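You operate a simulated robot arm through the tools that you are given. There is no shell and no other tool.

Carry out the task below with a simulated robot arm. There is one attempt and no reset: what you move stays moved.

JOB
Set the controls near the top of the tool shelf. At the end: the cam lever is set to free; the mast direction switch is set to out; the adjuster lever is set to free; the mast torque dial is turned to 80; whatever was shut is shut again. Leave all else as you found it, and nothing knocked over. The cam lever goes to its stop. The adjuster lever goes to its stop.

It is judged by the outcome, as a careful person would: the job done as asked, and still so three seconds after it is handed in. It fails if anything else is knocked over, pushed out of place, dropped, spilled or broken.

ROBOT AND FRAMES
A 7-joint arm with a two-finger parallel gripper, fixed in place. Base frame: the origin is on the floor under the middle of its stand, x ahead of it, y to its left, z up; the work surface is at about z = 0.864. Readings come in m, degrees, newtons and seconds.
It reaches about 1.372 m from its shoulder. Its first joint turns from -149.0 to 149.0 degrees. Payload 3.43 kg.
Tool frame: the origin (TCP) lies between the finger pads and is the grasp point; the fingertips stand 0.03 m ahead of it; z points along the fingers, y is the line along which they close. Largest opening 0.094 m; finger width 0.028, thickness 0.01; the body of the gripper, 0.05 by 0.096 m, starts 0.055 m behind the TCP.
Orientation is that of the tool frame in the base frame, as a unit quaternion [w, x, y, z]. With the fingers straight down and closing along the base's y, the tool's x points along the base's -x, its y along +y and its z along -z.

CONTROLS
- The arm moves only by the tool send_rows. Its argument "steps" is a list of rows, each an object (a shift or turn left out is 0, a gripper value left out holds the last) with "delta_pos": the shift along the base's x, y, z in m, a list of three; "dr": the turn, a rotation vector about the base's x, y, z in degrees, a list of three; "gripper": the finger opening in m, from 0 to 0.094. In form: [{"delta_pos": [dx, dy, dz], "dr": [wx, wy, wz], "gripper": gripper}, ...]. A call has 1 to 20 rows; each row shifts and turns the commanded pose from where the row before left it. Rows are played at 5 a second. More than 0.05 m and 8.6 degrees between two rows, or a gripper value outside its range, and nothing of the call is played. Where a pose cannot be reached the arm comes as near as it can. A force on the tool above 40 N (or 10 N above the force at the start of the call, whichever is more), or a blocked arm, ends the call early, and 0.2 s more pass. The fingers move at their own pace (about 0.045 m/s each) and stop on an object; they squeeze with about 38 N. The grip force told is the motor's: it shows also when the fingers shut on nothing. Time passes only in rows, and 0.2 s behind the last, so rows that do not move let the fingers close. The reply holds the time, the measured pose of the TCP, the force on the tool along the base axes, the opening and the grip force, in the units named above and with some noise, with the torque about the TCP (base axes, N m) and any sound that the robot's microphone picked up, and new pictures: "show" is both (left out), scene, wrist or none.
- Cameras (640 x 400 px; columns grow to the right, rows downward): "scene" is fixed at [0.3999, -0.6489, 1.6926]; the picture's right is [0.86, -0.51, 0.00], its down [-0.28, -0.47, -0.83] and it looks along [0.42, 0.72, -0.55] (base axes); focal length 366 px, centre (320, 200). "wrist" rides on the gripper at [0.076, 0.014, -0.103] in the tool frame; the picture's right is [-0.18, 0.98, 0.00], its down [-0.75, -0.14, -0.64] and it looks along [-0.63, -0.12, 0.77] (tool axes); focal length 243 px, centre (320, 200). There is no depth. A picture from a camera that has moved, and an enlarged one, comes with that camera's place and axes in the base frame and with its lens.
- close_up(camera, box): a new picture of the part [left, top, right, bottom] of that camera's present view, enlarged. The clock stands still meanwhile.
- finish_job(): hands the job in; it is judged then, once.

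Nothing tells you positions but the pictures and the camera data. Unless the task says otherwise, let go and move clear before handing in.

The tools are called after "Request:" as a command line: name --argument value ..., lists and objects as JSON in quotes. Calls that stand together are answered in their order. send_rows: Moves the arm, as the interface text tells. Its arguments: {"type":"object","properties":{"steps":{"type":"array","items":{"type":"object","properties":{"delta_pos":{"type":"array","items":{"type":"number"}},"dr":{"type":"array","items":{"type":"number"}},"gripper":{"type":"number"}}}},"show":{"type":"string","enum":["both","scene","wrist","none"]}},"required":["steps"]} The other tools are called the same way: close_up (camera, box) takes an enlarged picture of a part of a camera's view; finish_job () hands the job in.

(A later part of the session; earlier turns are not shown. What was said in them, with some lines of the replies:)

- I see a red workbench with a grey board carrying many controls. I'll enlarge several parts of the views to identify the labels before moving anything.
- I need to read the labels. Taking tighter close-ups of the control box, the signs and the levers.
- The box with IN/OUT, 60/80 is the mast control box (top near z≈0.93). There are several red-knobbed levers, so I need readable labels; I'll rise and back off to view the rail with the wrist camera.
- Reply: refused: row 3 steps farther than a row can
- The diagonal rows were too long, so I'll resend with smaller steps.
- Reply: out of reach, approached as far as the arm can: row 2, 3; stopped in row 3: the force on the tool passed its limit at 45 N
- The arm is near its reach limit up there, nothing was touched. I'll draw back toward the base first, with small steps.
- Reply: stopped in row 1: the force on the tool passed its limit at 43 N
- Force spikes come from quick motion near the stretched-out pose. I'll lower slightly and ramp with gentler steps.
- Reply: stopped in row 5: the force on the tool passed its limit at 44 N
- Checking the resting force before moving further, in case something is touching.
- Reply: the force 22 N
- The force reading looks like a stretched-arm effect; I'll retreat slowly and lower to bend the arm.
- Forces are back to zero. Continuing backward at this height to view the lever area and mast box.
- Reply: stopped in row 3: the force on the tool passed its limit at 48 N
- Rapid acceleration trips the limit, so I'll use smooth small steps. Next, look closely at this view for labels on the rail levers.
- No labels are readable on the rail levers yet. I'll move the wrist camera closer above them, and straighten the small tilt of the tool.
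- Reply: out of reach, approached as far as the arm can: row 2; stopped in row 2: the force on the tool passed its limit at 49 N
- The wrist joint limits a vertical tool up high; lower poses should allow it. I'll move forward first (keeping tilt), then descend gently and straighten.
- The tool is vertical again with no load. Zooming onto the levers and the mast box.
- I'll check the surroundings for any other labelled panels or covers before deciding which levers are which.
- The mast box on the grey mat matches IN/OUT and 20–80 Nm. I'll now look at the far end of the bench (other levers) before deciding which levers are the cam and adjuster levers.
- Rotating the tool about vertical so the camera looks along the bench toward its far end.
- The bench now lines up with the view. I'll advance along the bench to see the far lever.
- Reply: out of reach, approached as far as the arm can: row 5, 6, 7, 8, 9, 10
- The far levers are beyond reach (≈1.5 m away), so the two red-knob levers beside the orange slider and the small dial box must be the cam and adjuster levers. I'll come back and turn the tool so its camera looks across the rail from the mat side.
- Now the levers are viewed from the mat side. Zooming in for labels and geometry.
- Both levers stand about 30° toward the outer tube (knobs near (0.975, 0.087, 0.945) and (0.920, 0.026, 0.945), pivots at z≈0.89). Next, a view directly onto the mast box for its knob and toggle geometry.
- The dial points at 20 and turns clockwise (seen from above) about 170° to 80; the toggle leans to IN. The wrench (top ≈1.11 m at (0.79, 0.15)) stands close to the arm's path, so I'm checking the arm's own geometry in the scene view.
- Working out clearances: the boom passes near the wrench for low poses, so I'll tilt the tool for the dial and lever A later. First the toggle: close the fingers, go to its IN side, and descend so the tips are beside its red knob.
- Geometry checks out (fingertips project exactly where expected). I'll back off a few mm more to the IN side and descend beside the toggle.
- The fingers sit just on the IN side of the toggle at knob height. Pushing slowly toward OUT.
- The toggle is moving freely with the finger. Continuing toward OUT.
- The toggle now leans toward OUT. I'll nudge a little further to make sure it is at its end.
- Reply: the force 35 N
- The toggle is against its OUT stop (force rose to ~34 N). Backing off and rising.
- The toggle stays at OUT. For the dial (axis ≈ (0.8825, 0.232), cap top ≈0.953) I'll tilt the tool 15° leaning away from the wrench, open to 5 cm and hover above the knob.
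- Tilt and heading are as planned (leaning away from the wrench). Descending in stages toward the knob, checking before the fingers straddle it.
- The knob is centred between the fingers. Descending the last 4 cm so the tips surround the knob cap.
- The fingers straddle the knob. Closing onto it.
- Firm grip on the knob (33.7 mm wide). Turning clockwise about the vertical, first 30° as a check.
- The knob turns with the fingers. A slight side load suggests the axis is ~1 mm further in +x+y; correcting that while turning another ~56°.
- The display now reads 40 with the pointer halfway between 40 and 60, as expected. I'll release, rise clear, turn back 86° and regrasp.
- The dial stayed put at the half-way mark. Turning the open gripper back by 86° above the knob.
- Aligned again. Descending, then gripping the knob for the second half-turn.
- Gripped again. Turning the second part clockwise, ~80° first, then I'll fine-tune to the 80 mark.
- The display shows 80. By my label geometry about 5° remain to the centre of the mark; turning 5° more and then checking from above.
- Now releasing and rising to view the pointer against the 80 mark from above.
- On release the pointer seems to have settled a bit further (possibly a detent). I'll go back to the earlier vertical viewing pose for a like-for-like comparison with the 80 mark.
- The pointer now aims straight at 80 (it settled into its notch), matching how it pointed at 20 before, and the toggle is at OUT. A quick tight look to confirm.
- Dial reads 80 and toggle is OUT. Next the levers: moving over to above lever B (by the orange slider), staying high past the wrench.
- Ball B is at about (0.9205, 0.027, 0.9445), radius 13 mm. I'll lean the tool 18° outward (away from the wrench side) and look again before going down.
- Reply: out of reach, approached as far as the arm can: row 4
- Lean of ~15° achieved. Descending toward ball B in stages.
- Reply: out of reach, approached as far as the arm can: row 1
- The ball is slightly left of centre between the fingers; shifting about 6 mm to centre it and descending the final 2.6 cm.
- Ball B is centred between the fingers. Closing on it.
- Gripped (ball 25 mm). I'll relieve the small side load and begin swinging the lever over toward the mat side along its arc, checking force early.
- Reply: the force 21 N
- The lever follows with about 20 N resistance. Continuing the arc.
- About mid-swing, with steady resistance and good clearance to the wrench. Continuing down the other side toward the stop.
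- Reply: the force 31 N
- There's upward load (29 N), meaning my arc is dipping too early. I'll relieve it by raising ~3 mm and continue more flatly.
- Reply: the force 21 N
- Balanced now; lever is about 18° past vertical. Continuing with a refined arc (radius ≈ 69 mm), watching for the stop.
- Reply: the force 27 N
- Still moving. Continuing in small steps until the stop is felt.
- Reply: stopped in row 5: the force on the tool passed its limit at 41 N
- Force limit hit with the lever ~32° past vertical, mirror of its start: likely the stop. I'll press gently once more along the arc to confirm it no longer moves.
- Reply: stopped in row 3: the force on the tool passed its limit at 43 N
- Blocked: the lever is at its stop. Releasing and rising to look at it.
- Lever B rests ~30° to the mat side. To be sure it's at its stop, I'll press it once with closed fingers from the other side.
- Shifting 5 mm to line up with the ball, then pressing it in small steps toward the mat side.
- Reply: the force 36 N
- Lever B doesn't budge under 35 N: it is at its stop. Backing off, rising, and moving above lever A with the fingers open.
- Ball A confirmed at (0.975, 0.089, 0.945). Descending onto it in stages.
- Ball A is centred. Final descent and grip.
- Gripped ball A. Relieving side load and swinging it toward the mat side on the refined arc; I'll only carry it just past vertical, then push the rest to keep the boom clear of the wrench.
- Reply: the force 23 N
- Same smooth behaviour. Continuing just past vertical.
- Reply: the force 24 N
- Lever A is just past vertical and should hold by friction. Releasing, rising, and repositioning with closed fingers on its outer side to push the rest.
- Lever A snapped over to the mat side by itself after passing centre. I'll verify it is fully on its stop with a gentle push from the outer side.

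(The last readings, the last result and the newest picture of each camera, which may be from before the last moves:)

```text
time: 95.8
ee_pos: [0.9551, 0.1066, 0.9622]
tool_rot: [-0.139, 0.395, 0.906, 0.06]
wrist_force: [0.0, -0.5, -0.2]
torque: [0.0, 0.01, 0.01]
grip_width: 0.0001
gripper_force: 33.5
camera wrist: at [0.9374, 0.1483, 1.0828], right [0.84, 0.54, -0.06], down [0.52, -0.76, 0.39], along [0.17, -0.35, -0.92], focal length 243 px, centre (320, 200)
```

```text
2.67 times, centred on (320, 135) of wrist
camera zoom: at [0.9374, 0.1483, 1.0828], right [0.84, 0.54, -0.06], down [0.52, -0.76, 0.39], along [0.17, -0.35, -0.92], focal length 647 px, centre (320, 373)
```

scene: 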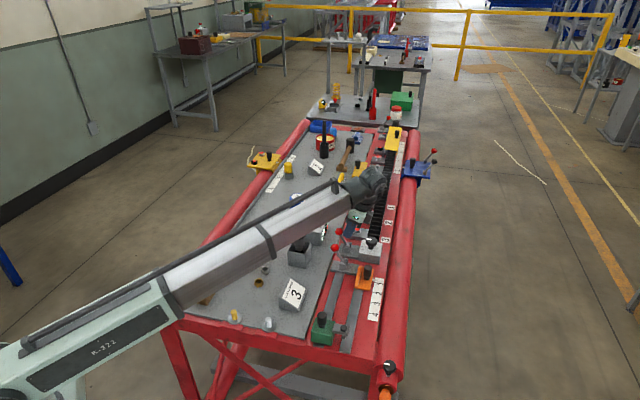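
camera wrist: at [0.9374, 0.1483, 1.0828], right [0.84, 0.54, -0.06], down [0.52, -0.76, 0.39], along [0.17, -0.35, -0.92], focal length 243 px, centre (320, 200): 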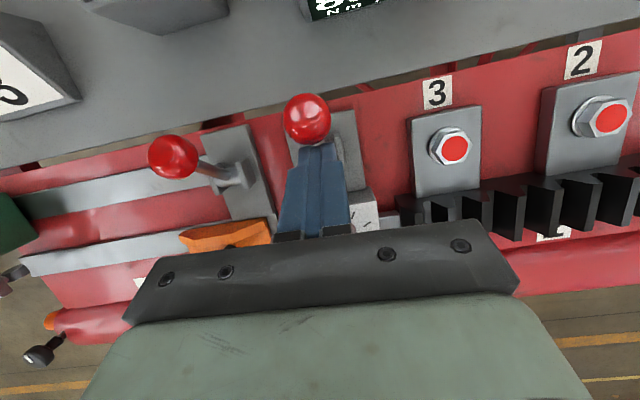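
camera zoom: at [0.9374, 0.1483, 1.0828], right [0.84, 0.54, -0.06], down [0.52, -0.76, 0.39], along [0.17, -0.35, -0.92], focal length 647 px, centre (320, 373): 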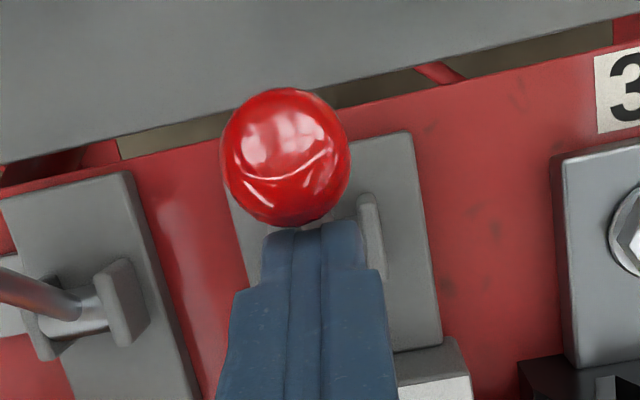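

Nearly in contact; aligning 5 mm sideways and pressing gently.

Request:
send_rows --steps '[{"delta_pos": [-0.0037, -0.0034, 0]}, {"delta_pos": [-0.0014, 0.0015, 0]}, {"delta_pos": [-0.0014, 0.0015, -0.0003]}, {"delta_pos": [-0.0014, 0.0015, -0.0003]}, {}]' --show "none"

Request:
close_up --camera "scene" --box '[300, 200, 396, 260]'

```text
time: 97.0
ee_pos: [0.9499, 0.1051, 0.9628]
tool_rot: [-0.137, 0.398, 0.905, 0.06]
wrist_force: [24.0, -26.2, 10.1]
torque: [-0.26, -0.73, -0.02]
grip_width: 0.0
gripper_force: 33.1
```

```text
6.67 times, centred on (348, 230) of scene
camera zoom: at [0.3999, -0.6489, 1.6926], right [0.86, -0.51, 0.0], down [-0.28, -0.47, -0.83], along [0.42, 0.72, -0.55], focal length 2438 px, centre (133, 0)
```

zoom: 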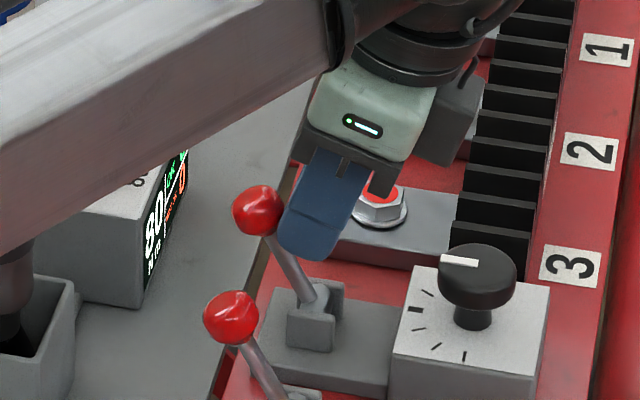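

Lever A is firmly on its stop too. Backing off, rising and taking final looks at everything.

Request:
send_rows --steps '[{"delta_pos": [0.003, -0.0032, 0]}, {"delta_pos": [0.004, -0.0043, 0.002]}, {"delta_pos": [0.002, -0.002, 0.01]}, {"delta_pos": [0, 0, 0.014]}, {"delta_pos": [0, 0, 0.016]}, {"delta_pos": [0, 0, 0.016]}, {"delta_pos": [0, 0, 0.016]}, {"delta_pos": [0, 0, 0.014], "dr": [-2, -1.86, 0]}, {"delta_pos": [0, 0, 0.01], "dr": [-3.3, -3.1, 0]}, {"delta_pos": [0, 0, 0.005], "dr": [-3.6, -3.4, 0]}, {"dr": [-2.6, -2.4, 0]}, {}]'

Request:
close_up --camera "scene" --box '[280, 195, 408, 275]'

Request:
close_up --camera "wrist" --box '[60, 0, 440, 230]'

```text
time: 99.6
ee_pos: [0.9561, 0.0969, 1.0646]
tool_rot: [-0.013, 0.4, 0.916, 0.006]
wrist_force: [0.6, -0.3, 1.1]
torque: [0.01, 0.01, 0.02]
grip_width: 0.0
gripper_force: 32.9
camera wrist: at [0.917, 0.1627, 1.1697], right [0.85, 0.53, -0.01], down [0.42, -0.66, 0.62], along [0.33, -0.53, -0.78], focal length 243 px, centre (320, 200)
```

scene: 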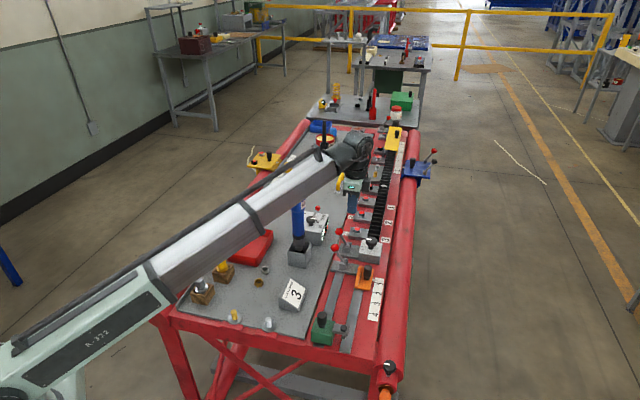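
wrist: 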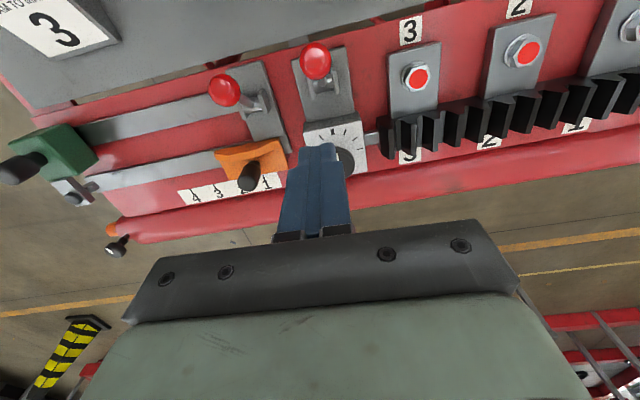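

```text
5.00 times, centred on (344, 235) of scene
camera zoom: at [0.3999, -0.6489, 1.6926], right [0.86, -0.51, 0.0], down [-0.28, -0.47, -0.83], along [0.42, 0.72, -0.55], focal length 1829 px, centre (200, 25)
```

zoom: 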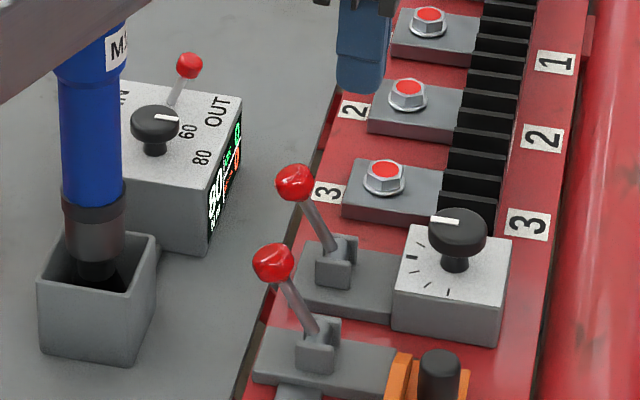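

```text
1.68 times, centred on (250, 115) of wrist
camera zoom: at [0.917, 0.1627, 1.1697], right [0.85, 0.53, -0.01], down [0.42, -0.66, 0.62], along [0.33, -0.53, -0.78], focal length 409 px, centre (438, 343)
```

zoom: 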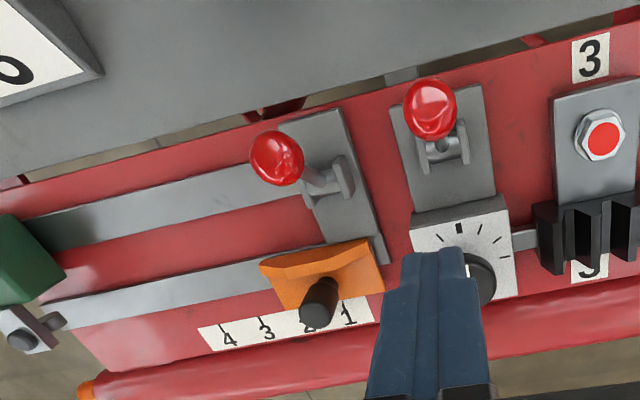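

Both levers rest on their stops, the toggle is at OUT, and the display reads 80; neighbouring parts look unmoved. Lifting clear for a last overall check.

Request:
send_rows --steps '[{"delta_pos": [0, 0.002, 0.006]}, {"delta_pos": [0.001, 0.006, 0.012]}, {"delta_pos": [0.002, 0.01, 0.014]}, {"delta_pos": [0.002, 0.014, 0.012]}, {"delta_pos": [0.002, 0.014, 0.008]}, {"delta_pos": [0.002, 0.012, 0.004]}, {"delta_pos": [0.001, 0.008, 0.002]}, {}, {}]'

Request:
close_up --camera "scene" --box '[240, 180, 400, 280]'

Request:
close_up --camera "wrist" --box '[100, 0, 460, 220]'

```text
time: 101.6
ee_pos: [0.9676, 0.1633, 1.1221]
tool_rot: [-0.014, 0.4, 0.916, 0.006]
wrist_force: [-0.5, 0.3, -0.1]
torque: [0.01, -0.02, 0.01]
grip_width: 0.0
gripper_force: 32.9
camera wrist: at [0.9276, 0.2291, 1.2272], right [0.85, 0.53, -0.01], down [0.42, -0.66, 0.62], along [0.33, -0.53, -0.78], focal length 243 px, centre (320, 200)
```

scene: 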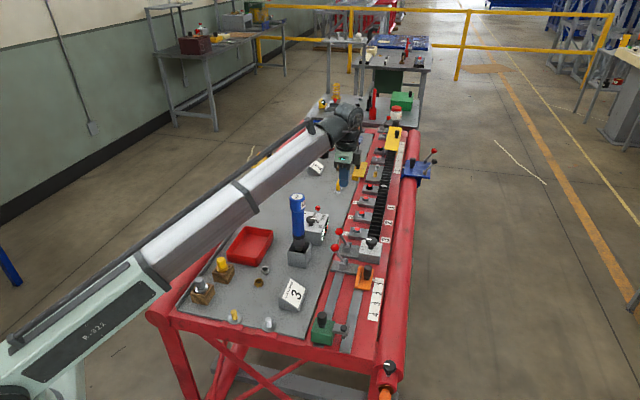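
wrist: 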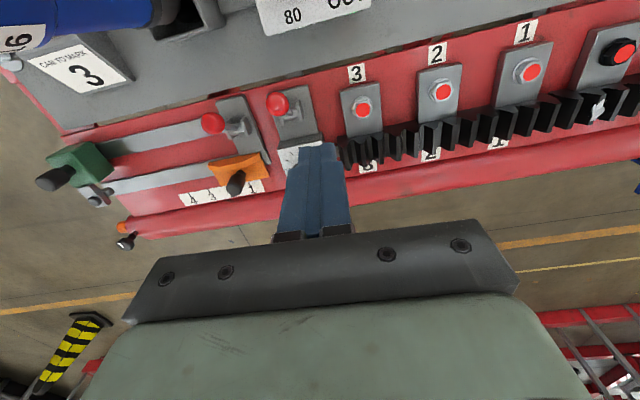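

```text
4.00 times, centred on (320, 230) of scene
camera zoom: at [0.3999, -0.6489, 1.6926], right [0.86, -0.51, 0.0], down [-0.28, -0.47, -0.83], along [0.42, 0.72, -0.55], focal length 1463 px, centre (320, 80)
```

zoom: 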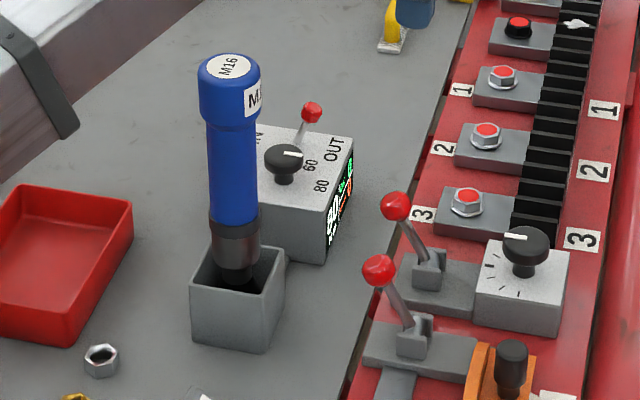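

```text
1.78 times, centred on (280, 110) of wrist
camera zoom: at [0.9276, 0.2291, 1.2272], right [0.85, 0.53, -0.01], down [0.42, -0.66, 0.62], along [0.33, -0.53, -0.78], focal length 431 px, centre (391, 360)
```

zoom: 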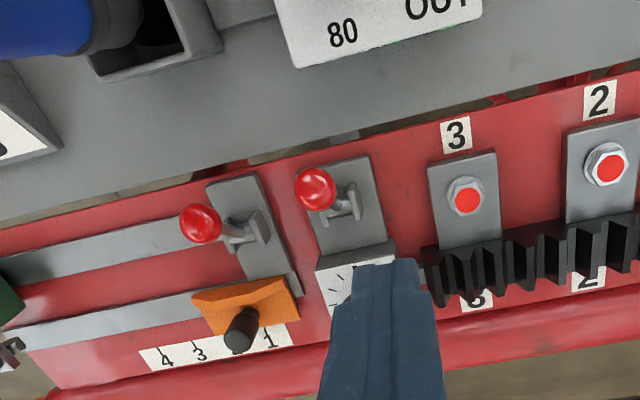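

The final check shows what I want: toggle at OUT, dial at 80 with the display agreeing, and both levers on their far stops. The wrench, tray, nuts and small dial have not moved, and the arm is clear, so I'm handing in.

Request:
finish_job

```text
The job is handed in.
```

I set all four controls and handed the job in. One part is my own reading: nothing on the levers says which way is "free".

| Control | Final state | How I checked it |
|---|---|---|
| Mast direction switch | OUT | At its stop; it didn't move when I pushed it with about 34 N |
| Mast torque dial | 80 | The pointer is on 80 and the box display reads 80 |
| Cam and adjuster levers | Both swung to the far side, toward the grey mat, and at their stops | Neither moved when I pushed it with about 35 N |

- **Which levers:** neither lever has a name on it. I took the two red-knob levers next to the orange slider and the small dial box. The other red-knob levers I found were out of the arm's reach.
- **Which way is free:** both levers started leaning toward the outer tube, so I took that as locked and moved each to its opposite stop.

I didn't open anything, so there was nothing to shut again. In the last pictures the wrench, tray, nuts and small dial were where they started. The arm is raised clear of the bench.
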